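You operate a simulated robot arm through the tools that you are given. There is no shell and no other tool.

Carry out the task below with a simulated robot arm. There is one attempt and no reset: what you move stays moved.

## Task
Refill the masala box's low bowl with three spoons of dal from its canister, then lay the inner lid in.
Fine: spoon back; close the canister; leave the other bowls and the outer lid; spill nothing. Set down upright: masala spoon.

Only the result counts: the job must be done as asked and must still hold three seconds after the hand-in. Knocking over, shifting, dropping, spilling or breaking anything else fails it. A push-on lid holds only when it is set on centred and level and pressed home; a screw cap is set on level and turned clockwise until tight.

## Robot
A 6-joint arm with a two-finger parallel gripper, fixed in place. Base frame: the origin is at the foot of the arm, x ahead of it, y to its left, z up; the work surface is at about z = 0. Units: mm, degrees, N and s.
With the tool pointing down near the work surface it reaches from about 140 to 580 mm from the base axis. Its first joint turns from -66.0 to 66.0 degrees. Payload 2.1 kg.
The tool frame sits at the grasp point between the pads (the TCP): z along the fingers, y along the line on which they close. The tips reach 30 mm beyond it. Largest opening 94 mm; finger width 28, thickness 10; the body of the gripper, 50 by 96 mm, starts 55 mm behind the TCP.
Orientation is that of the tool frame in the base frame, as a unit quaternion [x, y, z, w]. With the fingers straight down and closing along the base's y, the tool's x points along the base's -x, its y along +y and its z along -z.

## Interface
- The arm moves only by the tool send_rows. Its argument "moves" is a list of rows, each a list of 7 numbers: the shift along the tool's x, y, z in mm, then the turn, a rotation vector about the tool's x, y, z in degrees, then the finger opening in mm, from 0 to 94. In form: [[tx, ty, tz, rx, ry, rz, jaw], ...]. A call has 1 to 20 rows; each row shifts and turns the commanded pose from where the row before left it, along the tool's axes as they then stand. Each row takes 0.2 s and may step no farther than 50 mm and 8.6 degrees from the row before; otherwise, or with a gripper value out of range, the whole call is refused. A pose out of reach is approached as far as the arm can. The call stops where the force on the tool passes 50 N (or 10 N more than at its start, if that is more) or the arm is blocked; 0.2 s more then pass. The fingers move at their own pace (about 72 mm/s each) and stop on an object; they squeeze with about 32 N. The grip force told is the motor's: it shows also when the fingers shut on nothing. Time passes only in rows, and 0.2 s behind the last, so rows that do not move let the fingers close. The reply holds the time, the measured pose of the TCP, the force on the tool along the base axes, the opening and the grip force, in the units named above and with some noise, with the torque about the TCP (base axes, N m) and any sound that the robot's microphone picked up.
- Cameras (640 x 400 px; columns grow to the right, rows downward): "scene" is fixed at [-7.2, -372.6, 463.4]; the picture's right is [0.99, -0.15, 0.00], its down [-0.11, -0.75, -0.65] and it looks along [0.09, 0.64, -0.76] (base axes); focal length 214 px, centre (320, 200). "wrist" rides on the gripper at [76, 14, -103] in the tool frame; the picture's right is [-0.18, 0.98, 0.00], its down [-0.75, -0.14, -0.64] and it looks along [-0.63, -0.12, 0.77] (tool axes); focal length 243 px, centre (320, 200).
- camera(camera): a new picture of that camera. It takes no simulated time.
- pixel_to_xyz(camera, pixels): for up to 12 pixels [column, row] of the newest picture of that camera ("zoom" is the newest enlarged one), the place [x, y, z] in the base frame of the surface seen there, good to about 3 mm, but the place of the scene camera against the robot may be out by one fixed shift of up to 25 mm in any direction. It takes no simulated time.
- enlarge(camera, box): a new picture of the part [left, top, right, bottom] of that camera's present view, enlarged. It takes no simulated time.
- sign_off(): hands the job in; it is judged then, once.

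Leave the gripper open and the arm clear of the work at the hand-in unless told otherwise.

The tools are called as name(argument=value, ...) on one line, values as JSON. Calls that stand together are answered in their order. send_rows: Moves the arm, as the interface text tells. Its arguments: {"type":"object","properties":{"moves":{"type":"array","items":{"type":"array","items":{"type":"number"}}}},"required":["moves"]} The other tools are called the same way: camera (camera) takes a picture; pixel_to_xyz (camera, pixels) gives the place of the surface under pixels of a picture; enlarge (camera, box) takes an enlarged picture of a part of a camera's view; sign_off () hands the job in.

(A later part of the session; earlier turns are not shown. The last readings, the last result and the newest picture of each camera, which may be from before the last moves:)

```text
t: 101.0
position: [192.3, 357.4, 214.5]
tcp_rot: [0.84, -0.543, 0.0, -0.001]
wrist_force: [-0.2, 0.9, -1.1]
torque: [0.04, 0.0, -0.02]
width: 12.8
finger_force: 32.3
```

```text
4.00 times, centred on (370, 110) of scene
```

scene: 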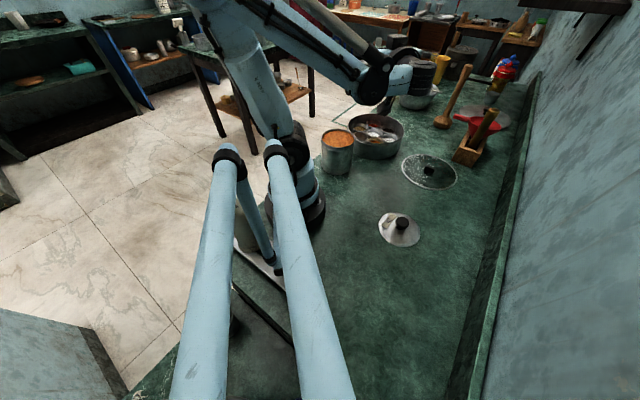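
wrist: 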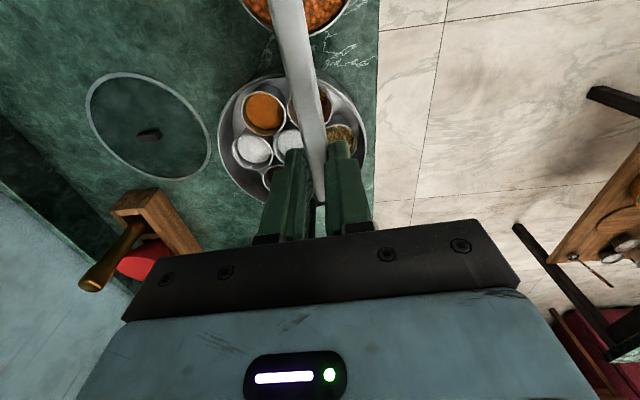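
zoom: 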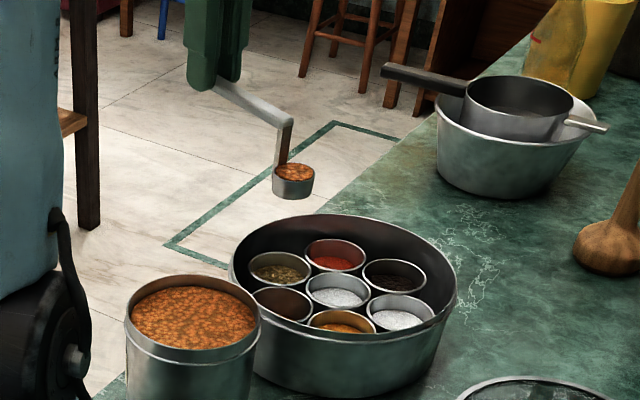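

Good. Lower and pour the third spoon, first 40°.

send_rows(moves=[[-1.2, 0, 10, 0, 0, 0, 4], [0, 0, 17, 0, 0, 0, 4], [0, 0, 17, 0, 0, 0, 4], [0, 0, 17, 0, 0, 0, 4], [0, 0, 14, 0, 0, 0, 4], [0, 0, 8, 0, 0, 0, 4], [0, 0, 3, 0, 0, 0, 4], [0, 0, 0, 0, 0, 0, 4], [5.08, 0, -10.26, 0, -5, 0, 4], [5.08, 0, -10.26, 0, -5, 0, 4], [5.08, 0, -10.26, 0, -5, 0, 4], [5.08, 0, -10.26, 0, -5, 0, 4], [5.08, 0, -10.26, 0, -5, 0, 4], [5.08, 0, -10.26, 0, -5, 0, 4], [5.08, 0, -10.26, 0, -5, 0, 4], [5.08, 0, -10.26, 0, -5, 0, 4], [0, 0, 0, 0, 0, 0, 4], [0, 0, 0, 0, 0, 0, 4]])

enlarge(camera="scene", box=[340, 90, 420, 160])

```text
t: 104.8
position: [217.7, 302.1, 194.5]
tcp_rot: [0.789, -0.51, -0.287, -0.187]
wrist_force: [-0.5, 0.5, 0.4]
torque: [0.01, 0.0, 0.03]
width: 12.9
finger_force: 31.7
```

```text
5.71 times, centred on (380, 125) of scene
```

zoom: 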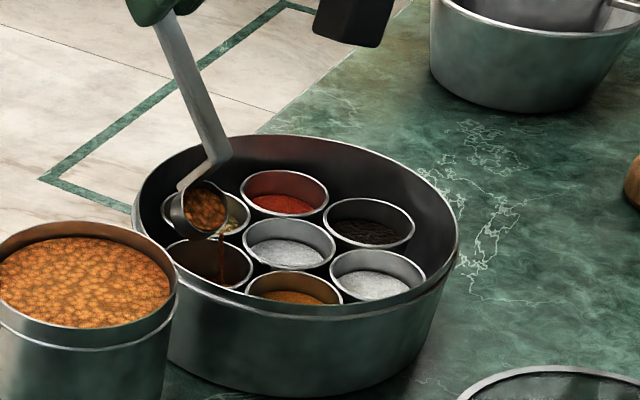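

Pouring into the low bowl. Continue to 85° as before.

send_rows(moves=[[5.08, 0, -10.26, 0, -5, 0, 4], [5.08, 0, -10.26, 0, -5, 0, 4], [0, 0, 0, 0, 0, 0, 4], [5.08, 0, -10.26, 0, -5, 0, 4], [5.08, 0, -10.26, 0, -5, 0, 4], [0, 0, 0, 0, 0, 0, 4], [5.08, 0, -10.26, 0, -5, 0, 4], [5.08, 0, -10.26, 0, -5, 0, 4], [5.08, 0, -10.26, 0, -5, 0, 4], [0, 0, 0, 0, 0, 0, 4], [0, 0, 0, 0, 0, 0, 4], [0, 0, 0, 0, 0, 0, 4], [0, 0, 0, 0, 0, 0, 4], [5.08, 0, -10.26, 0, -5, 0, 4], [5.08, 0, -10.26, 0, -5, 0, 4], [0, 0, 0, 0, 0, 0, 4], [0, 0, 0, 0, 0, 0, 4], [0, 0, 0, 0, 0, 0, 4]])

send_rows(moves=[[5.08, 0, -10.26, 0, -5, 0, 4], [5.08, 0, -10.26, 0, -5, 0, 4], [5.08, 0, -10.26, 0, -5, 0, 4], [5.08, 0, -10.26, 0, -5, 0, 4], [0, 0, 0, 0, 0, 0, 4], [0, 0, 0, 0, 0, 0, 4], [0, 0, 0, 0, 0, 0, 4], [0, 0, 0, 0, 0, 0, 4], [0, 0, 0, 0, 0, 0, 4]])

enlarge(camera="scene", box=[355, 110, 385, 140])

```text
t: 108.6
position: [258.2, 210.0, 199.6]
tcp_rot: [0.619, -0.401, -0.566, -0.368]
wrist_force: [-0.1, -0.2, -0.6]
torque: [-0.02, 0.01, 0.02]
width: 12.9
finger_force: 32.5
```

```text
t: 110.6
position: [274.5, 173.4, 178.1]
tcp_rot: [-0.512, 0.33, 0.665, 0.432]
wrist_force: [-0.1, -0.4, -0.4]
torque: [-0.02, -0.05, 0.03]
width: 12.8
finger_force: 31.9
```

```text
13.33 times, centred on (370, 125) of scene
```

zoom: 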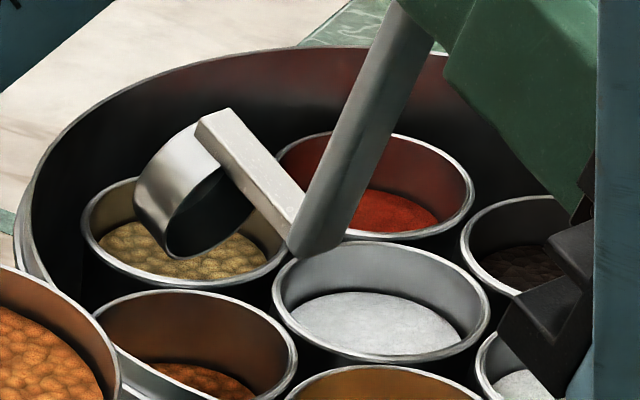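

All three spoons delivered; cup empty. Reverse to level and raise, then check.

send_rows(moves=[[-2.61, 0, 6.35, 0, 3, 0, 4], [-6.52, 0, 18.32, 0, 8.5, 0, 4], [-6.52, 0, 18.32, 0, 8.5, 0, 4], [-6.52, 0, 18.32, 0, 8.5, 0, 4], [-6.52, 0, 18.32, 0, 8.5, 0, 4], [-6.52, 0, 18.32, 0, 8.5, 0, 4], [-6.52, 0, 18.32, 0, 8.5, 0, 4], [-6.52, 0, 18.32, 0, 8.5, 0, 4], [-6.52, 0, 18.32, 0, 8.5, 0, 4], [-6.52, 0, 18.32, 0, 8.5, 0, 4], [-6.52, 0, 18.32, 0, 8.5, 0, 4], [-6.52, 0, 18.32, 0, 8.5, 0, 4], [-6.52, 0, 18.32, 0, 8.5, 0, 4], [0, 0, -30, 0, 0, 0, 4], [0, 0, -40, 0, 0, 0, 4], [0, 0, -40, 0, 0, 0, 4], [0, 0, 0, 0, 0, 0, 4]])

enlarge(camera="scene", box=[320, 60, 420, 160])

```text
t: 114.2
position: [192.5, 356.7, 238.1]
tcp_rot: [0.84, -0.543, 0.001, -0.001]
wrist_force: [0.3, -0.4, 0.1]
torque: [0.03, -0.01, 0.02]
width: 13.1
finger_force: 32.1
```

```text
4.00 times, centred on (370, 110) of scene
```

zoom: 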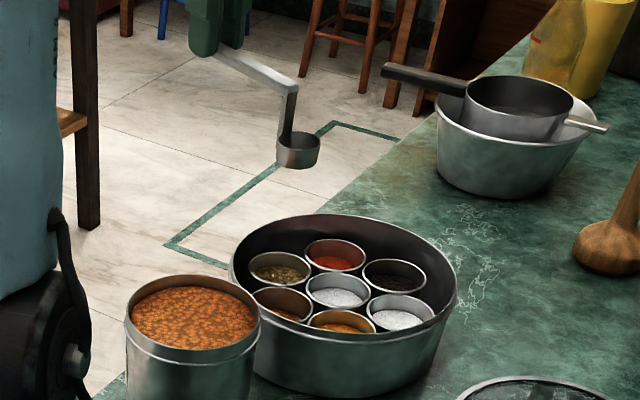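

The low bowl now shows dal, no spills visible. Take the empty spoon back: move to (300,330) and yaw back to 128°.

send_rows(moves=[[23.2, -29.1, 0, 0, 0, 0, 4], [23.2, -29.1, 0, 0, 0, 0, 4], [23.2, -29.1, 0, 0, 0, 0, 4], [0, 0, 0, 0, 0, 8.28, 4], [0, 0, 0, 0, 0, 8.28, 4], [0, 0, 0, 0, 0, 8.28, 4], [0, 0, 0, 0, 0, 8.28, 4], [0, 0, 0, 0, 0, 8.28, 4], [0, 0, 0, 0, 0, 8.28, 4], [0, 0, 0, 0, 0, 8.28, 4], [0, 0, 0, 0, 0, 8.28, 4], [0, 0, 0, 0, 0, 8.28, 4], [0, 0, 0, 0, 0, 8.28, 4], [0, 0, 0, 0, 0, 0, 4]])

send_rows(moves=[[0, 0, 0, 0, 0, 8.28, 4], [0, 0, 0, 0, 0, 8.28, 4], [0, 0, 0, 0, 0, 8.28, 4], [0, 0, 0, 0, 0, 8.28, 4], [0, 0, 0, 0, 0, 8.28, 4], [0, 0, 0, 0, 0, 8.28, 4], [0, 0, 0, 0, 0, 8.28, 4], [0, 0, 0, 0, 0, 8.28, 4], [0, 0, 0, 0, 0, 8.28, 4], [0, 0, 0, 0, 0, 8.28, 4], [0, 0, 0, 0, 0, 0, 4]])

camera(camera="scene")

```text
t: 117.2
position: [301.1, 330.7, 238.7]
tcp_rot: [-0.268, 0.963, 0.0, 0.001]
wrist_force: [0.5, -0.6, -0.7]
torque: [0.03, -0.05, 0.01]
width: 12.7
finger_force: 31.9
```

```text
t: 119.6
position: [301.2, 330.4, 238.5]
tcp_rot: [0.437, 0.9, 0.002, 0.001]
wrist_force: [0.1, 0.0, -1.1]
torque: [-0.01, 0.0, -0.01]
width: 13.0
finger_force: 31.7
```

```text
taken
```

scene: 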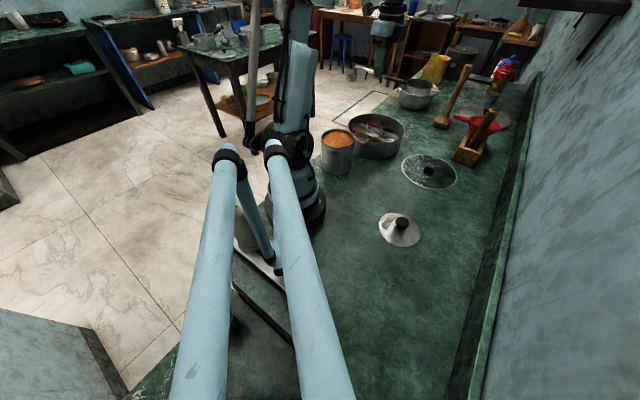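

Orientation matches the original grasp. Move out and down to (455.5,310.9,~148).

send_rows(moves=[[-27.8, 27.2, 22.5, 0, 0, 0, 4], [-27.8, 27.2, 22.5, 0, 0, 0, 4], [-27.8, 27.2, 22.5, 0, 0, 0, 4], [-27.8, 27.2, 22.5, 0, 0, 0, 4], [0, 0, 0, 0, 0, 0, 4], [0, 0, 0, 0, 0, 0, 4]])

```text
t: 121.0
position: [457.0, 310.6, 148.0]
tcp_rot: [0.434, 0.901, 0.001, 0.001]
wrist_force: [0.5, -0.1, 0.5]
torque: [-0.03, -0.04, -0.06]
width: 12.8
finger_force: 31.7
```

Descend in stages toward the original height 68.3, slowing near the counter.

send_rows(moves=[[1.2, -1, 35, 0, 0, 0, 4], [0, 0, 25, 0, 0, 0, 4], [0, 0, 10, 0, 0, 0, 4], [0, 0, 5, 0, 0, 0, 4], [0, 0, 2, 0, 0, 0, 4], [0, 0, 0, 0, 0, 0, 4]])

enlarge(camera="scene", box=[370, 80, 430, 140])

```text
t: 122.4
position: [453.6, 311.2, 72.5]
tcp_rot: [0.434, 0.901, 0.0, 0.0]
wrist_force: [2.3, -1.6, 8.1]
torque: [0.7, 0.57, 0.01]
width: 12.8
finger_force: 32.2
```

```text
6.67 times, centred on (400, 110) of scene
```

zoom: 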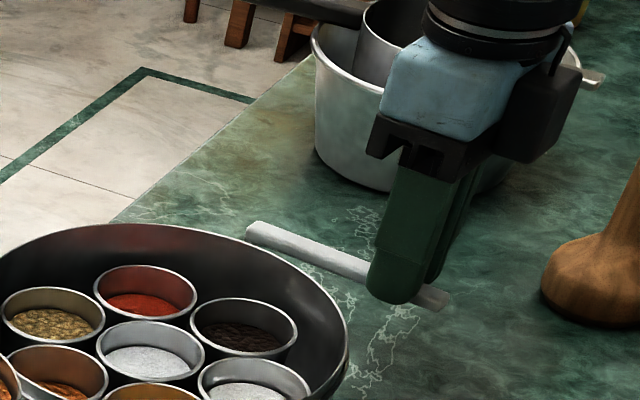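

Cup touches already (8 N, torque consistent with cup lever) ~4 mm early: the spoon has drooped ~2° in the grip. Check handle heights and lift 1.5 mm to relieve.

send_rows(moves=[[0, 0, -1.5, 0, 0, 0, 4], [0, 0, 0, 0, 0, 0, 4]])

enlarge(camera="scene", box=[370, 80, 430, 140])

pixel_to_xyz(camera="zoom", pixels=[[255, 228], [275, 233], [300, 242], [320, 249], [345, 258], [360, 263], [430, 293], [440, 297], [425, 292], [435, 300]])

camera(camera="wrist")

pixel_to_xyz(camera="wrist", pixels=[[310, 130], [305, 100], [298, 70], [290, 40], [282, 10], [313, 145]])

```text
t: 123.0
position: [454.1, 311.8, 72.8]
tcp_rot: [0.434, 0.901, 0.001, 0.0]
wrist_force: [0.2, 0.1, -0.3]
torque: [-0.04, -0.02, 0.01]
width: 12.6
finger_force: 32.0
```

```text
6.67 times, centred on (400, 110) of scene
```

zoom: 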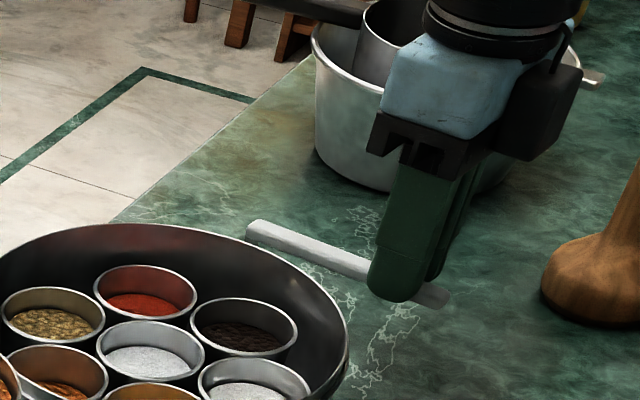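

```text
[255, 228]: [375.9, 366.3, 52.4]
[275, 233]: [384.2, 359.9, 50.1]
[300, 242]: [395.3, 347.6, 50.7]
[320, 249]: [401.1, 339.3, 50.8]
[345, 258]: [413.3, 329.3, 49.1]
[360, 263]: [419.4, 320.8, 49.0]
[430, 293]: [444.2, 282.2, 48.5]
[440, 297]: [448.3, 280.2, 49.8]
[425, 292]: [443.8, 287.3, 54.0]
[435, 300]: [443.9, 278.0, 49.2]
```

```text
taken
```

wrist: 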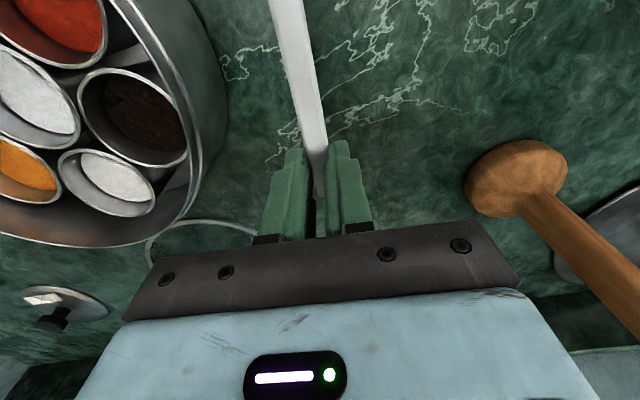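

```text
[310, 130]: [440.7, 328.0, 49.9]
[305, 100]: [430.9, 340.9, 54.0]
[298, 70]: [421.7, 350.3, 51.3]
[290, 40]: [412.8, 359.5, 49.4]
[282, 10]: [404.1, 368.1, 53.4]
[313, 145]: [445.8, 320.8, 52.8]
```

Handle heights look level (~51–52), so it's just sitting a bit lower in the grip. Lower ~1 mm to touch, then release gently.

send_rows(moves=[[0, 0, 0.7, 0, 0, 0, 4], [0, 0, 0, 0, 0, 0, 4]])

```text
t: 123.6
position: [453.7, 309.8, 71.8]
tcp_rot: [0.434, 0.901, 0.0, 0.001]
wrist_force: [0.1, 0.7, -1.0]
torque: [-0.02, -0.04, 0.02]
width: 12.8
finger_force: 32.4
```

Not touching yet. Nudge 1 mm toward the original spot and lower another 0.8 mm.

send_rows(moves=[[-0.7, 0.9, 0, 0, 0, 0, 4], [0, 0, 0.5, 0, 0, 0, 4], [0, 0, 0, 0, 0, 0, 4]])

```text
t: 124.4
position: [454.6, 310.7, 72.5]
tcp_rot: [0.434, 0.901, 0.001, 0.0]
wrist_force: [-0.9, -0.4, 1.4]
torque: [0.01, -0.01, -0.04]
width: 12.7
finger_force: 31.5
```

Right at first contact. Open slowly, without moving the hand.

send_rows(moves=[[0, 0, 0.3, 0, 0, 0, 4], [0, 0, 0, 0, 0, 0, 13], [0, 0, 0, 0, 0, 0, 14], [0, 0, 0, 0, 0, 0, 16], [0, 0, 0, 0, 0, 0, 20], [0, 0, 0, 0, 0, 0, 28], [0, 0, 0, 0, 0, 0, 40], [0, 0, 0, 0, 0, 0, 44], [0, 0, 0, 0, 0, 0, 44]])

camera(camera="wrist")

enlarge(camera="scene", box=[370, 80, 430, 140])

pixel_to_xyz(camera="wrist", pixels=[[325, 185], [322, 165], [315, 135], [308, 105], [300, 75], [290, 35]])

```text
t: 126.4
position: [455.0, 311.0, 72.4]
tcp_rot: [0.435, 0.901, 0.001, 0.0]
wrist_force: [-0.4, 0.7, 0.2]
torque: [0.03, 0.01, -0.04]
width: 44.2
finger_force: 0.1
```

```text
taken
```

wrist: 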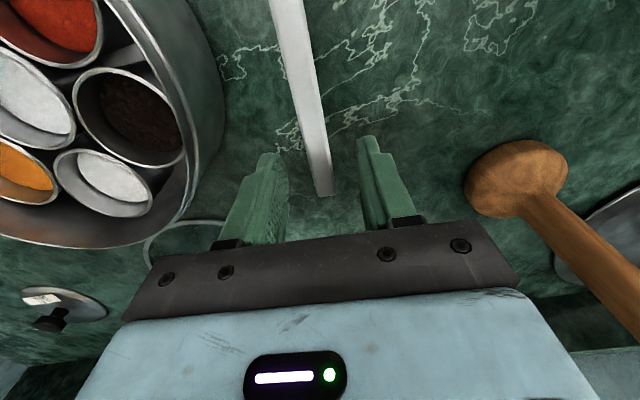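

```text
6.67 times, centred on (400, 110) of scene
```

zoom: 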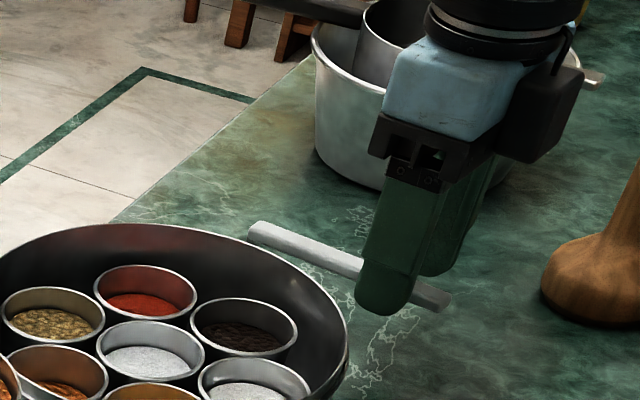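

```text
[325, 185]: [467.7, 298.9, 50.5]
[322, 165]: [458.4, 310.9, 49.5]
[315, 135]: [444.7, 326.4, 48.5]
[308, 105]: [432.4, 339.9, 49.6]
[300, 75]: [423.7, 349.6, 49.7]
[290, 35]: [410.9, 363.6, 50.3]
```

Spoon stands upright at its place, handle level at z≈50. Withdraw straight up.

send_rows(moves=[[0, 0, -15, 0, 0, 0, 44], [0, 0, -30, 0, 0, 0, 44], [0, 0, -40, 0, 0, 0, 44], [0, 0, 0, 0, 0, 0, 44]])

camera(camera="wrist")

pixel_to_xyz(camera="wrist", pixels=[[330, 135], [320, 80], [310, 35], [305, 10]])

```text
t: 127.4
position: [454.9, 311.9, 156.5]
tcp_rot: [0.435, 0.9, 0.001, 0.0]
wrist_force: [0.4, 0.3, 0.0]
torque: [0.01, 0.0, 0.03]
width: 44.1
finger_force: 0.1
```

```text
taken
```

wrist: 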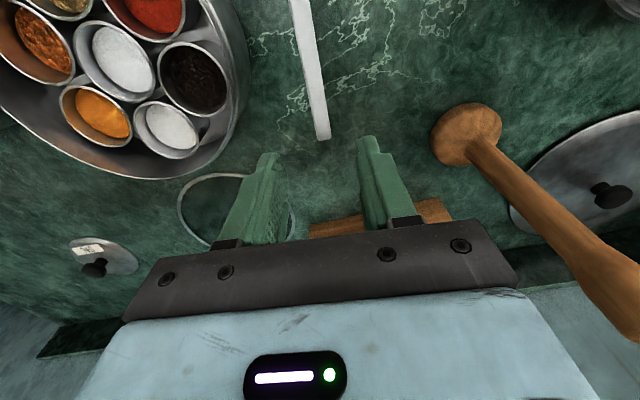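

```text
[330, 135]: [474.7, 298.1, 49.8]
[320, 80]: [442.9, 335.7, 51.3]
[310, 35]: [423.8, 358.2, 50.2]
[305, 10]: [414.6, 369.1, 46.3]
```

Spoon is fine. Next the glass inner lid: move back toward it, rotate the tool back to the home yaw, and look at its knob.

send_rows(moves=[[-7.2, -40.8, -21.5, 0, 0, 0, 60], [-7.2, -40.8, -21.5, 0, 0, 0, 60], [0, 0, 0, 0, 0, -8.6, 60], [0, 0, 0, 0, 0, -8.6, 60], [0, 0, 0, 0, 0, -8.6, 60], [0, 0, 0, 0, 0, -8.6, 60], [0, 0, 0, 0, 0, -8.6, 60], [0, 0, 0, 0, 0, -8.6, 60], [0, -36.5, 0, 0, 0, 0, 60], [0, -36.5, 0, 0, 0, 0, 60], [0, -36.5, 0, 0, 0, 0, 60], [0, -36.5, 0, 0, 0, 0, 60], [0, 0, 0, 0, 0, 0, 60]])

camera(camera="wrist")

camera(camera="scene")

```text
t: 130.2
position: [399.2, 101.8, 199.8]
tcp_rot: [-0.001, 1.0, 0.001, 0.0]
wrist_force: [-0.3, -0.9, -0.4]
torque: [0.02, 0.01, 0.01]
width: 60.0
finger_force: 0.0
```

```text
taken
```

wrist: 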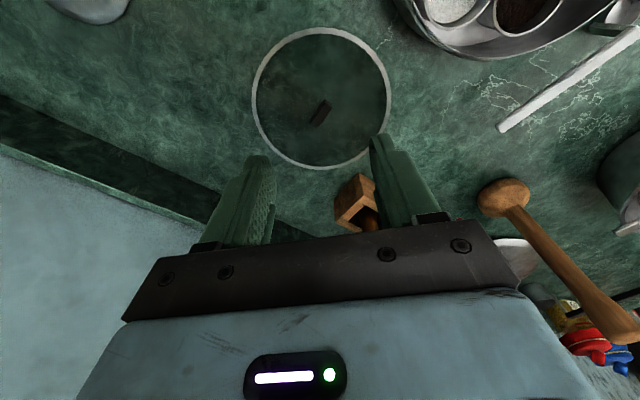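

```text
taken
```

scene: 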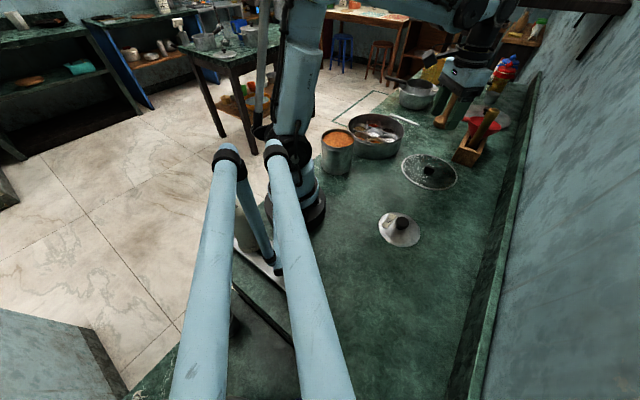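

The glass lid is in view with its bar knob at (320,111). Zoom and measure.

enlarge(camera="wrist", box=[245, 20, 395, 175])

pixel_to_xyz(camera="wrist", pixels=[[324, 105], [320, 111], [316, 117], [313, 121], [328, 101], [254, 95], [389, 90], [319, 31], [323, 166], [272, 52], [370, 145], [326, 110]])

```text
2.58 times, centred on (320, 98) of wrist
```

zoom: 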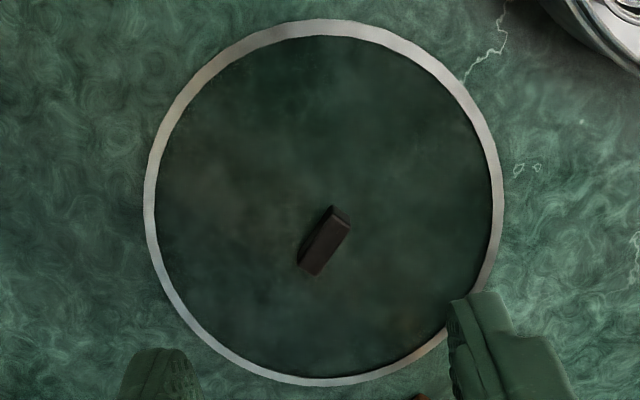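

```text
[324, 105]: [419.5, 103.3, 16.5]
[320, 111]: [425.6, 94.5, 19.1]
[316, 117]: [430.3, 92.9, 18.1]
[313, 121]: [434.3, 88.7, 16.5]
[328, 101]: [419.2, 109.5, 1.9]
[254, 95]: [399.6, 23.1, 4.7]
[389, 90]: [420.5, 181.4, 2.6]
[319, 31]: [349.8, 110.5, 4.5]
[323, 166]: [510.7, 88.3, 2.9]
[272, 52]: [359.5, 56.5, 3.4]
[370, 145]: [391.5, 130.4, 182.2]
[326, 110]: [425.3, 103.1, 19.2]
```

Lid radius ≈ 81, centre ≈ (429,98); bar knob runs diagonally, top z≈18.5. Measure the bar's corners precisely from a tighter zoom.

enlarge(camera="wrist", box=[300, 92, 345, 134])

```text
9.52 times, centred on (322, 113) of wrist
```

zoom: 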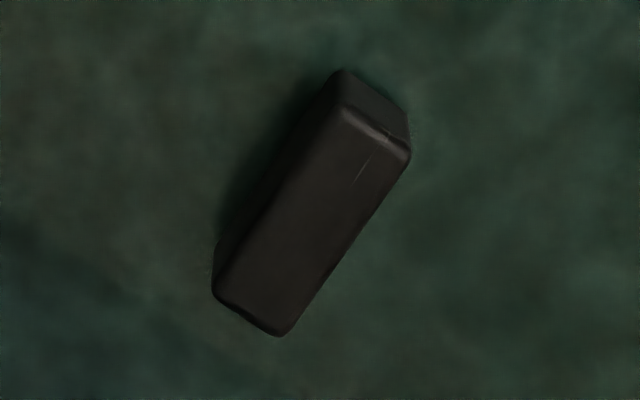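

pixel_to_xyz(camera="zoom", pixels=[[345, 112], [400, 155], [225, 285], [285, 325], [310, 220], [370, 130], [250, 305], [340, 80], [405, 120], [280, 200], [345, 245]])

```text
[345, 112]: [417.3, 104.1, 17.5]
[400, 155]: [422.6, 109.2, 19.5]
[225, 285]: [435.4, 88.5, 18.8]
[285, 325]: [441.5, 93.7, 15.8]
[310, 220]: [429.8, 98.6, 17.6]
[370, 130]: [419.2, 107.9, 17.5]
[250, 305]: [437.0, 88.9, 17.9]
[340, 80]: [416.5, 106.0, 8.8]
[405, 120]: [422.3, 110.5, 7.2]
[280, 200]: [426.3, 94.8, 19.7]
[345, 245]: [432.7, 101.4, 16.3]
```

Bar centre (429.2,98.9), axis ≈ −43°, ~24×8 mm. Centre over it, turn 43°, open to 40 and descend part way.

send_rows(moves=[[-30, -2.9, 0, 0, 0, 0, 40], [0, 0, 0, 0, 0, 8.6, 40], [0, 0, 0, 0, 0, 8.6, 40], [0, 0, 0, 0, 0, 8.6, 40], [0, 0, 0, 0, 0, 8.6, 40], [0, 0, 0, 0, 0, 8.6, 40], [0, 0, 45, 0, 0, 0, 40], [0, 0, 45, 0, 0, 0, 40], [0, 0, 40, 0, 0, 0, 40], [0, 0, 0, 0, 0, 0, 40]])

enlarge(camera="wrist", box=[240, 90, 420, 250])

camera(camera="wrist")

```text
t: 132.4
position: [431.1, 100.8, 69.7]
tcp_rot: [0.365, 0.931, 0.001, 0.001]
wrist_force: [0.8, 0.3, -0.1]
torque: [0.03, 0.0, 0.0]
width: 40.1
finger_force: 0.1
```

```text
2.50 times, centred on (330, 170) of wrist
```

zoom: 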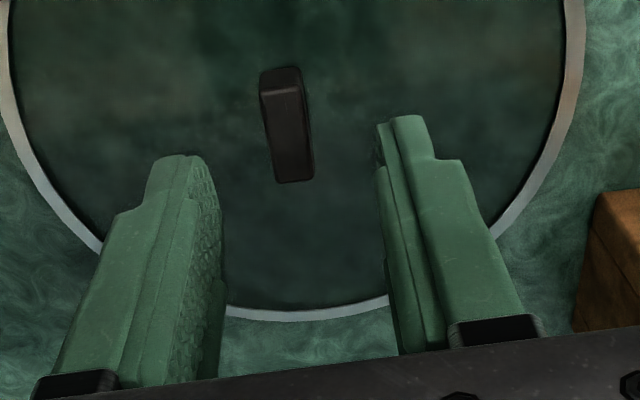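

```text
taken
```

wrist: 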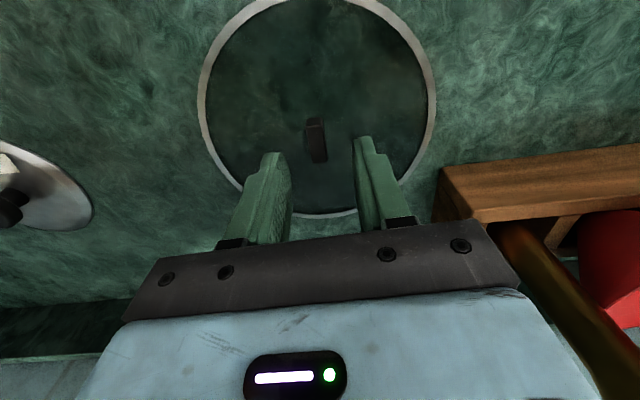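

Bar roughly aligned. Measure bar position and the wooden stand's nearest corner.

pixel_to_xyz(camera="wrist", pixels=[[314, 130], [316, 145], [318, 157], [312, 120], [440, 168], [440, 200], [480, 215], [520, 240], [470, 162]])

```text
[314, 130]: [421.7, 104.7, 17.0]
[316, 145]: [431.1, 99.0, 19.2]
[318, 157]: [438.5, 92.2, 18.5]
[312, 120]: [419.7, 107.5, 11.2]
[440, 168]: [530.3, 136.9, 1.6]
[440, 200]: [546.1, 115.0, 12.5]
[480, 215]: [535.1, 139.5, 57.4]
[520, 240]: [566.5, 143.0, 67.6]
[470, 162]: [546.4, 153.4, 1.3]
```

Stand is 80+ mm away. Descend to z≈39 and close on the bar gradually.

send_rows(moves=[[0, -1.5, 15, 0, 0, 0, 40], [0, 0, 10, 0, 0, 0, 40], [0, 0, 5, 0, 0, 0, 40], [0, 0, 0, 0, 0, 0, 30], [0, 0, 0, 0, 0, 0, 22], [0, 0, 0, 0, 0, 0, 16], [0, 0, 0, 0, 0, 0, 12], [0, 0, 0, 0, 0, 0, 9], [0, 0, 0, 0, 0, 0, 6], [0, 0, 0, 0, 0, 0, 4], [0, 0, 0, 0, 0, 0, 3], [0, 0, 0, 0, 0, 0, 3]])

enlarge(camera="wrist", box=[240, 90, 420, 250])

```text
t: 135.0
position: [428.7, 98.7, 39.6]
tcp_rot: [0.365, 0.931, 0.001, 0.001]
wrist_force: [0.2, 0.7, -0.2]
torque: [0.0, 0.01, -0.02]
width: 10.7
finger_force: 32.4
```

```text
2.50 times, centred on (330, 170) of wrist
```

zoom: 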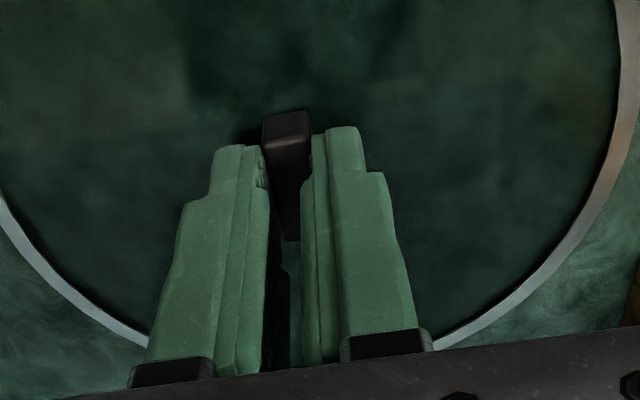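

Gripped at 10.7 mm. Lift gently and check that it hangs level.

send_rows(moves=[[0, 0, -3, 0, 0, 0, 3], [0, 0, -10, 0, 0, 0, 3], [0, 0, -20, 0, 0, 0, 3], [0, 0, -30, 0, 0, 0, 3], [0, 0, -30, 0, 0, 0, 3], [0, 0, 0, 0, 0, 0, 3]])

camera(camera="wrist")

enlarge(camera="scene", box=[370, 90, 490, 200])

```text
t: 136.4
position: [427.7, 99.2, 132.6]
tcp_rot: [0.366, 0.931, 0.001, 0.0]
wrist_force: [-0.2, 0.2, -0.6]
torque: [0.02, -0.03, 0.01]
width: 10.8
finger_force: 32.1
```

```text
taken
```

wrist: 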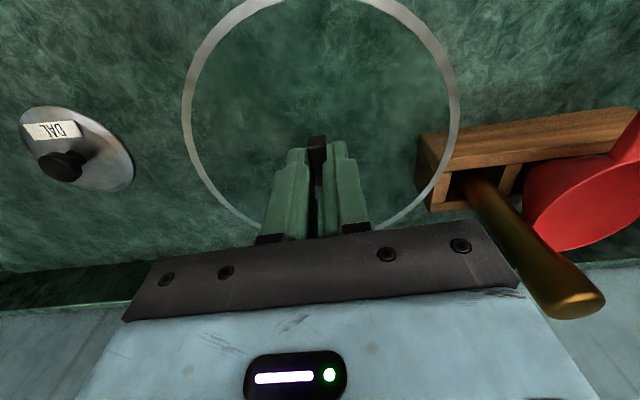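

```text
3.64 times, centred on (430, 145) of scene
```

zoom: 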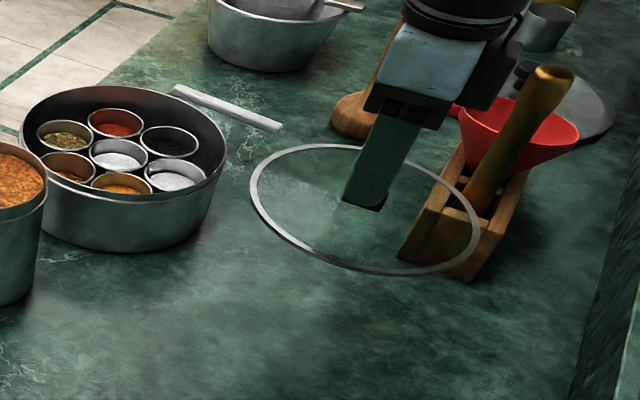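

Lid lifted; check its level by measuring rim points.

pixel_to_xyz(camera="wrist", pixels=[[186, 110], [456, 110], [198, 55], [445, 60], [220, 22], [420, 22], [225, 198], [425, 190], [200, 160], [445, 160]])

pixel_to_xyz(camera="zoom", pixels=[[254, 190], [290, 152], [340, 147], [475, 230], [440, 265], [370, 267], [310, 247], [270, 222]])

```text
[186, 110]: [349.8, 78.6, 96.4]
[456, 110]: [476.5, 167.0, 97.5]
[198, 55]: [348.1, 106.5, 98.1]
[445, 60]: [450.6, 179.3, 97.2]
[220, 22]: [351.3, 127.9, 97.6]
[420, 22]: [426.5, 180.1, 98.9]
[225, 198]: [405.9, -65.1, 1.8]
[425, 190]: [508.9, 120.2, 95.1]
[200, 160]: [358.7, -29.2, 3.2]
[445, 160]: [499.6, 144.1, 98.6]
```

```text
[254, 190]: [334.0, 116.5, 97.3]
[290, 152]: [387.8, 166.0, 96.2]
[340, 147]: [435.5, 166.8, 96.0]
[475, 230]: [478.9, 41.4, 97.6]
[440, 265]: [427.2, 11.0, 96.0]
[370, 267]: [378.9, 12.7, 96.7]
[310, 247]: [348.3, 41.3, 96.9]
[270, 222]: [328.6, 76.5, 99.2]
```

Lid is level (rim z≈97 at TCP 132.6, radius ≈ 82). Now measure the box rim carefully in the scene camera for its centre.

enlarge(camera="scene", box=[340, 105, 415, 165])

```text
6.67 times, centred on (378, 135) of scene
```

zoom: 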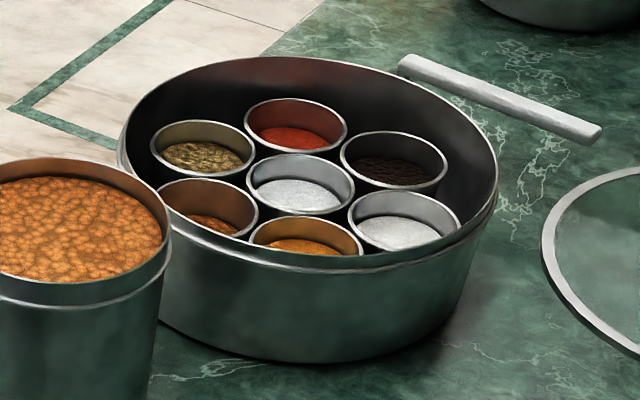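

pixel_to_xyz(camera="zoom", pixels=[[121, 155], [152, 94], [205, 65], [270, 58], [350, 66], [420, 91], [472, 131], [496, 180], [470, 228], [420, 252], [340, 268], [200, 233]])

pixel_to_xyz(camera="zoom", pixels=[[248, 184], [354, 184], [301, 156], [300, 213], [246, 125], [347, 127], [296, 99], [447, 165], [395, 133], [460, 222], [152, 145], [251, 150]])

```text
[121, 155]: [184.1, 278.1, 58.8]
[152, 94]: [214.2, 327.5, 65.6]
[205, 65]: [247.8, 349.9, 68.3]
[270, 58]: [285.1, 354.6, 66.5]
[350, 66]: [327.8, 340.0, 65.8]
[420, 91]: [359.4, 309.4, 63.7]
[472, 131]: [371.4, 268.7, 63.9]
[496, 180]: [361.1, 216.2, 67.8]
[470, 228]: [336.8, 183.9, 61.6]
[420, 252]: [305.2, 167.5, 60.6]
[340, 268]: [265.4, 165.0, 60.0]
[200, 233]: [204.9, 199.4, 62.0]
```

```text
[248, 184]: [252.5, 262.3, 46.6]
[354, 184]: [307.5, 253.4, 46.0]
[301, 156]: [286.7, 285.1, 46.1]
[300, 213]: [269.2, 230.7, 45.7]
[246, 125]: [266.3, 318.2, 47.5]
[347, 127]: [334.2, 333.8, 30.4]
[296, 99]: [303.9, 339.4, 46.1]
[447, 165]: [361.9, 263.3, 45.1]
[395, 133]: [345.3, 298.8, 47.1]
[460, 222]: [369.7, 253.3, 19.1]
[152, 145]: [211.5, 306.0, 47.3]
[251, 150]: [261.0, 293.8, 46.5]
```

Box centre in scene frame ≈ (279,258.7), lid centre ≈ (410.5,87.5); so the TCP should move by ≈(−131.4,+170). Raise 45 mm and carry the lid over.

send_rows(moves=[[0, 0, -20, 0, 0, 0, 3], [0, 0, -25, 0, 0, 0, 3], [30.3, 5, 0, 0, 0, 0, 3], [30.3, 5, 0, 0, 0, 0, 3], [30.3, 5, 0, 0, 0, 0, 3], [30.3, 5, 0, 0, 0, 0, 3], [30.3, 5, 0, 0, 0, 0, 3], [30.3, 5, 0, 0, 0, 0, 3], [30.3, 5, 0, 0, 0, 0, 3], [0, 0, 0, 0, 0, 0, 3], [0, 0, 0, 0, 0, 0, 3]])

enlarge(camera="scene", box=[330, 85, 430, 165])

camera(camera="wrist")

```text
t: 138.8
position: [299.1, 269.6, 179.7]
tcp_rot: [0.365, 0.931, 0.001, 0.001]
wrist_force: [-0.1, 0.2, -0.5]
torque: [-0.02, 0.02, 0.02]
width: 10.8
finger_force: 32.0
```

```text
5.00 times, centred on (380, 125) of scene
```

zoom: 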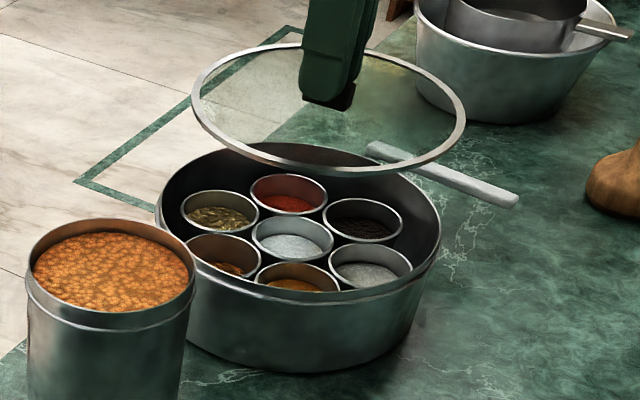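

```text
taken
```

wrist: 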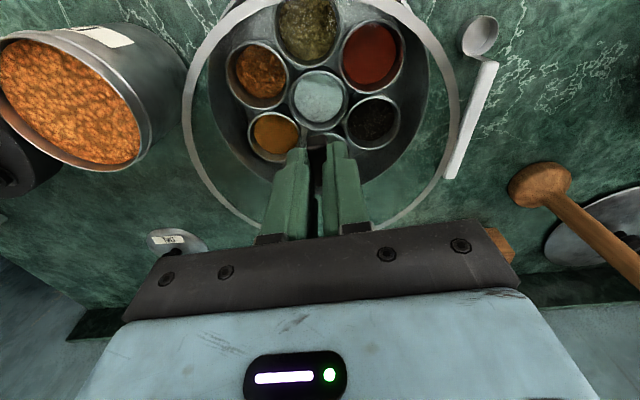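

Lid is above the box. Measure lid rim and box rim together in this zoom to fine-centre.

pixel_to_xyz(camera="zoom", pixels=[[194, 105], [205, 70], [250, 49], [415, 68], [462, 110], [455, 138], [410, 165], [340, 172], [275, 160], [220, 132], [440, 92], [290, 46]])

pixel_to_xyz(camera="wrist", pixels=[[186, 110], [456, 110], [198, 55], [445, 60], [220, 22], [420, 22], [425, 190], [445, 160], [215, 190], [200, 160]])

```text
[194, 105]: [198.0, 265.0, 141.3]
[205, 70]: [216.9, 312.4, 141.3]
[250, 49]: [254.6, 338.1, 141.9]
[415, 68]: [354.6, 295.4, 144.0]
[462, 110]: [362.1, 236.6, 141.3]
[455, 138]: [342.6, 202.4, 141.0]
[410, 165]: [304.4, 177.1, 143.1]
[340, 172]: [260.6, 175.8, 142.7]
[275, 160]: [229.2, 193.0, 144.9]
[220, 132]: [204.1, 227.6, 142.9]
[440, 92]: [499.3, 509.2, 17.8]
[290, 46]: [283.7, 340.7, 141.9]
```

```text
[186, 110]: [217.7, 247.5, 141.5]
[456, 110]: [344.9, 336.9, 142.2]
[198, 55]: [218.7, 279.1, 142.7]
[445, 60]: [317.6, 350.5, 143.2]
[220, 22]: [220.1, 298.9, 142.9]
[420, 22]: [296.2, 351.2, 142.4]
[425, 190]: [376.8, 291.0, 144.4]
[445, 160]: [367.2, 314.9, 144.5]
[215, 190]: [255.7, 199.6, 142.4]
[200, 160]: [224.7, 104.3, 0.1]
```

Lid centre (280.7,258) vs box (279,258.7): within 2 mm. Correct that and lower to about the box rim level.

send_rows(moves=[[1.7, -0.6, 10, 0, 0, 0, 3], [0, 0, 25, 0, 0, 0, 3], [0, 0, 25, 0, 0, 0, 3], [0, 0, 10, 0, 0, 0, 3], [0, 0, 0, 0, 0, 0, 3]])

enlarge(camera="scene", box=[330, 85, 430, 165])

camera(camera="wrist")

```text
t: 140.0
position: [295.2, 269.9, 108.5]
tcp_rot: [0.366, 0.931, 0.0, 0.0]
wrist_force: [-0.2, -0.7, -0.8]
torque: [-0.03, 0.02, -0.03]
width: 11.0
finger_force: 32.4
```

```text
5.00 times, centred on (380, 125) of scene
```

zoom: 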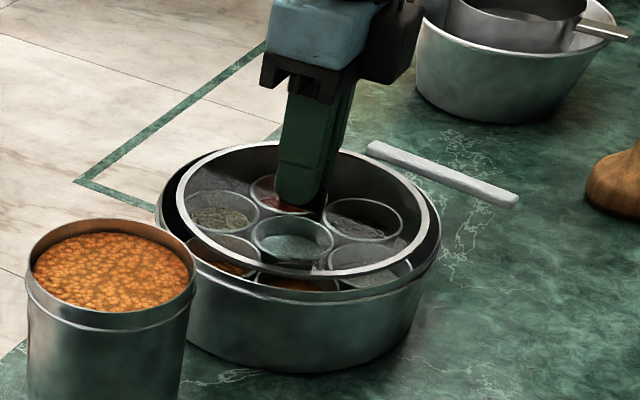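

```text
taken
```

wrist: 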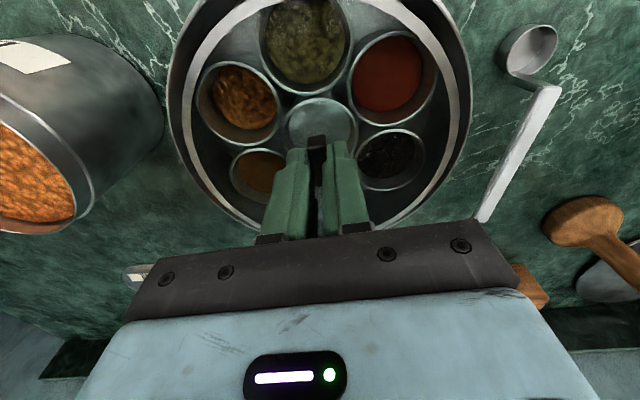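

The lid is just above the rim. Re-measure lid versus box rim for centring.

pixel_to_xyz(camera="zoom", pixels=[[181, 200], [195, 172], [235, 150], [400, 180], [432, 215], [437, 235], [420, 255], [380, 272], [320, 275], [260, 265], [215, 243], [190, 220]])

pixel_to_xyz(camera="wrist", pixels=[[184, 100], [168, 100], [458, 100], [470, 90], [205, 33], [190, 25], [435, 30], [450, 20], [445, 165], [230, 210], [215, 205], [462, 150]])

enlarge(camera="wrist", box=[150, 0, 490, 240])

```text
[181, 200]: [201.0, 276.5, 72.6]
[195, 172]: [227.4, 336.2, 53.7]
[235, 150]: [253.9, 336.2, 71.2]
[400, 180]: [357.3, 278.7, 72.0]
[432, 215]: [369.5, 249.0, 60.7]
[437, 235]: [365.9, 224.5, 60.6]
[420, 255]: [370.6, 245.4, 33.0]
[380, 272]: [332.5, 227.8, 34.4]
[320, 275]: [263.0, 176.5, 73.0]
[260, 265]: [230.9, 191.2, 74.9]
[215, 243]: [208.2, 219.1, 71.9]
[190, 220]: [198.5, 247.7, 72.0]
```

```text
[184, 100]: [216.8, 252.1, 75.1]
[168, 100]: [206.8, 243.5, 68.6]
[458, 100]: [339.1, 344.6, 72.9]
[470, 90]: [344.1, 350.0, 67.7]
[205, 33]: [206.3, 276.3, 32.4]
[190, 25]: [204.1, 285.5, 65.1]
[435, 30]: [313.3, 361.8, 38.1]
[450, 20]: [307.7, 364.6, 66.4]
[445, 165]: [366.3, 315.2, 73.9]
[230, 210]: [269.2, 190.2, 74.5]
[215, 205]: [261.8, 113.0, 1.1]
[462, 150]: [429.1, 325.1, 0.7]
```

```text
1.67 times, centred on (320, 120) of wrist
```

zoom: 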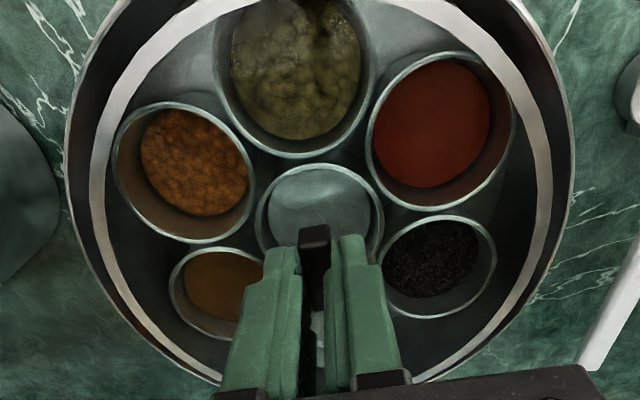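

Centred within ~1–2 mm. Lower further, slowly feeling for the bowl rims (expected TCP ≈ 85).

send_rows(moves=[[0, 0, 8, 0, 0, 0, 3], [0, 0, 7, 0, 0, 0, 3], [0, 0, 2, 0, 0, 0, 3], [0, 0, 1.5, 0, 0, 0, 3], [0, 0, 0, 0, 0, 0, 3]])

```text
t: 141.2
position: [295.6, 268.8, 89.1]
tcp_rot: [0.365, 0.931, 0.001, 0.001]
wrist_force: [0.6, -0.2, 0.2]
torque: [0.02, -0.01, 0.01]
width: 10.8
finger_force: 32.0
```

send_rows(moves=[[0, 0, 1, 0, 0, 0, 3], [0, 0, 1, 0, 0, 0, 3], [0, 0, 0, 0, 0, 0, 3]])

```text
t: 142.0
position: [294.9, 270.5, 87.1]
tcp_rot: [0.365, 0.931, 0.001, 0.001]
wrist_force: [0.7, -0.5, -0.8]
torque: [0.02, 0.0, 0.02]
width: 10.7
finger_force: 31.7
```

No contact yet at 87; continue in 0.8 mm steps.

send_rows(moves=[[0, 0, 0.8, 0, 0, 0, 3], [0, 0, 0.8, 0, 0, 0, 3], [0, 0, 0, 0, 0, 0, 3]])

```text
t: 142.8
position: [297.2, 269.6, 84.4]
tcp_rot: [0.366, 0.931, 0.001, 0.001]
wrist_force: [0.1, -0.6, 0.4]
torque: [-0.01, -0.01, 0.01]
width: 10.8
finger_force: 32.2
```

send_rows(moves=[[0, 0, 0.8, 0, 0, 0, 3], [0, 0, 0, 0, 0, 0, 3]])

enlarge(camera="scene", box=[330, 85, 430, 165])

```text
t: 143.4
position: [297.3, 269.5, 85.2]
tcp_rot: [0.366, 0.931, 0.001, 0.001]
wrist_force: [0.2, 0.6, 22.2]
torque: [0.05, 0.14, 0.01]
width: 10.9
finger_force: 32.1
```

```text
5.00 times, centred on (380, 125) of scene
```

zoom: 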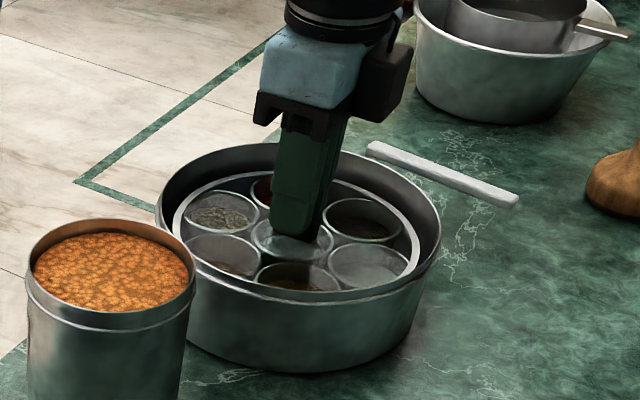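

Contact (22 N) exactly at the bowl-rim height; the lid sits level. Ease off 0.6 mm, open, rise.

send_rows(moves=[[0, 0, -0.6, 0, 0, 0, 3], [0, 0, 0, 0, 0, 0, 11], [0, 0, 0, 0, 0, 0, 14], [0, 0, 0, 0, 0, 0, 20], [0, 0, 0, 0, 0, 0, 30], [0, 0, 0, 0, 0, 0, 36], [0, 0, -10, 0, 0, 0, 36], [0, 0, -25, 0, 0, 0, 36], [0, 0, -40, 0, 0, 0, 36], [0, 0, -40, 0, 0, 0, 36], [0, 0, 0, 0, 0, 0, 36]])

camera(camera="wrist")

enlarge(camera="scene", box=[330, 85, 430, 165])

```text
t: 145.8
position: [296.1, 269.4, 201.8]
tcp_rot: [0.365, 0.931, 0.0, 0.0]
wrist_force: [0.6, 0.6, -0.4]
torque: [0.02, 0.01, -0.02]
width: 35.6
finger_force: 0.1
```

```text
taken
```

wrist: 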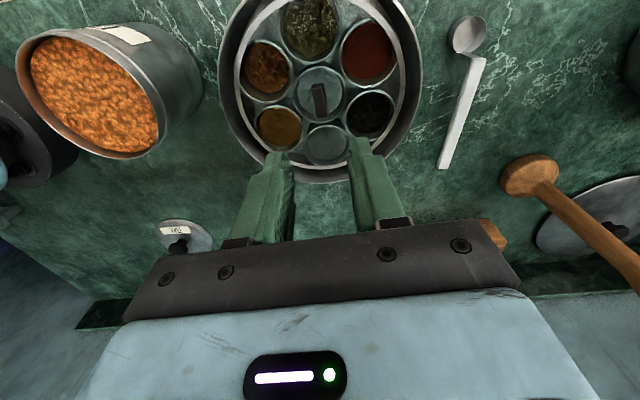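

```text
5.00 times, centred on (380, 125) of scene
```

zoom: 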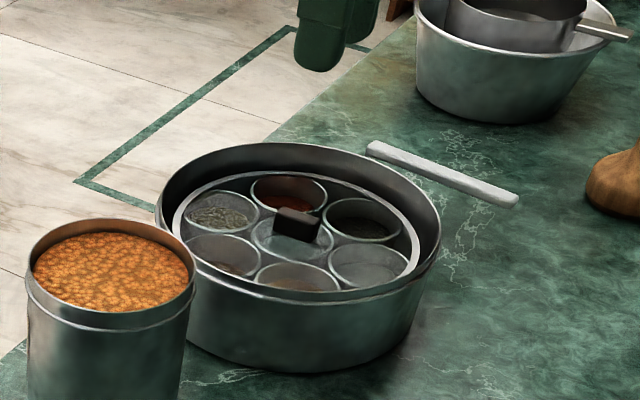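

Inner lid lies level inside the box, knob up; spoon stands as before. Now fetch the canister lid: rotate back to home yaw and travel to (251.5,-97.5).

send_rows(moves=[[0, 0, 0, 0, 0, -8.6, 70], [0, 0, 0, 0, 0, -8.6, 70], [0, 0, 0, 0, 0, -8.6, 70], [0, 0, 0, 0, 0, -8.6, 70], [0, 0, 0, 0, 0, -8.6, 70], [5, -40.7, 0, 0, 0, 0, 70], [5, -40.7, 0, 0, 0, 0, 70], [5, -40.7, 0, 0, 0, 0, 70], [5, -40.7, 0, 0, 0, 0, 70], [5, -40.7, 0, 0, 0, 0, 70], [5, -40.7, 0, 0, 0, 0, 70], [5, -40.7, 0, 0, 0, 0, 70], [5, -40.7, 0, 0, 0, 0, 70], [5, -40.7, 0, 0, 0, 0, 70], [0, 0, 0, 0, 0, 0, 70]])

camera(camera="wrist")

pixel_to_xyz(camera="wrist", pixels=[[320, 85], [320, 90], [320, 95], [308, 90], [332, 90], [320, 100], [320, 80], [325, 90], [315, 90]])

```text
t: 149.0
position: [250.5, -97.7, 199.5]
tcp_rot: [-0.001, 1.0, 0.001, 0.001]
wrist_force: [1.0, -0.4, -0.3]
torque: [0.01, -0.02, -0.02]
width: 70.0
finger_force: 0.1
```

```text
taken
```

wrist: 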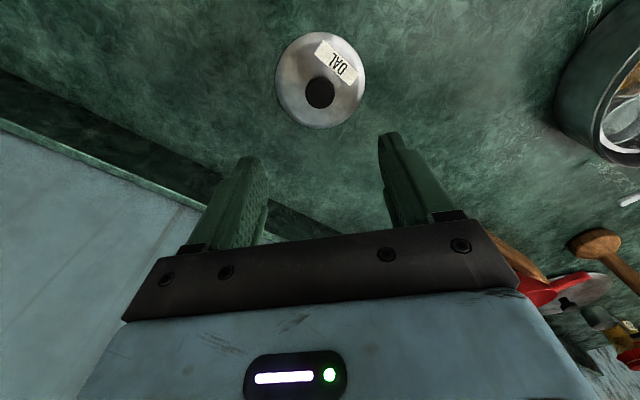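

```text
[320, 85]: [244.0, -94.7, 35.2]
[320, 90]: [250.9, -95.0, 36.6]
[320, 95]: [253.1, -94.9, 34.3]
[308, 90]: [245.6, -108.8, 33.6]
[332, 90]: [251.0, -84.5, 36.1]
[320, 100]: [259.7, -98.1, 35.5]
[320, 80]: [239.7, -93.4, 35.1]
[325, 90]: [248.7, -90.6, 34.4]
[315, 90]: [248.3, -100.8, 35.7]
```

Knob centred under the TCP. Descend to z≈46 (tips 6 mm above lid) and grip the knob as before.

send_rows(moves=[[-1, 0.7, 45, 0, 0, 0, 70], [0, 0, 45, 0, 0, 0, 70], [0, 0, 40, 0, 0, 0, 70], [0, 0, 15, 0, 0, 0, 70], [0, 0, 8.5, 0, 0, 0, 70], [0, 0, 0, 0, 0, 0, 45], [0, 0, 0, 0, 0, 0, 36], [0, 0, 0, 0, 0, 0, 32], [0, 0, 0, 0, 0, 0, 29], [0, 0, 0, 0, 0, 0, 20], [0, 0, 0, 0, 0, 0, 10], [0, 0, 0, 0, 0, 0, 10]])

camera(camera="wrist")

```text
t: 151.6
position: [252.5, -96.6, 47.0]
tcp_rot: [-0.001, 1.0, 0.001, 0.0]
wrist_force: [1.0, 1.0, 0.1]
torque: [-0.05, -0.02, 0.01]
width: 29.4
finger_force: 32.0
```

```text
taken
```

wrist: 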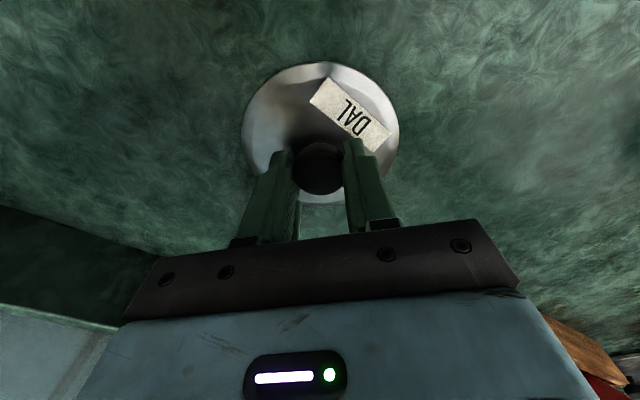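

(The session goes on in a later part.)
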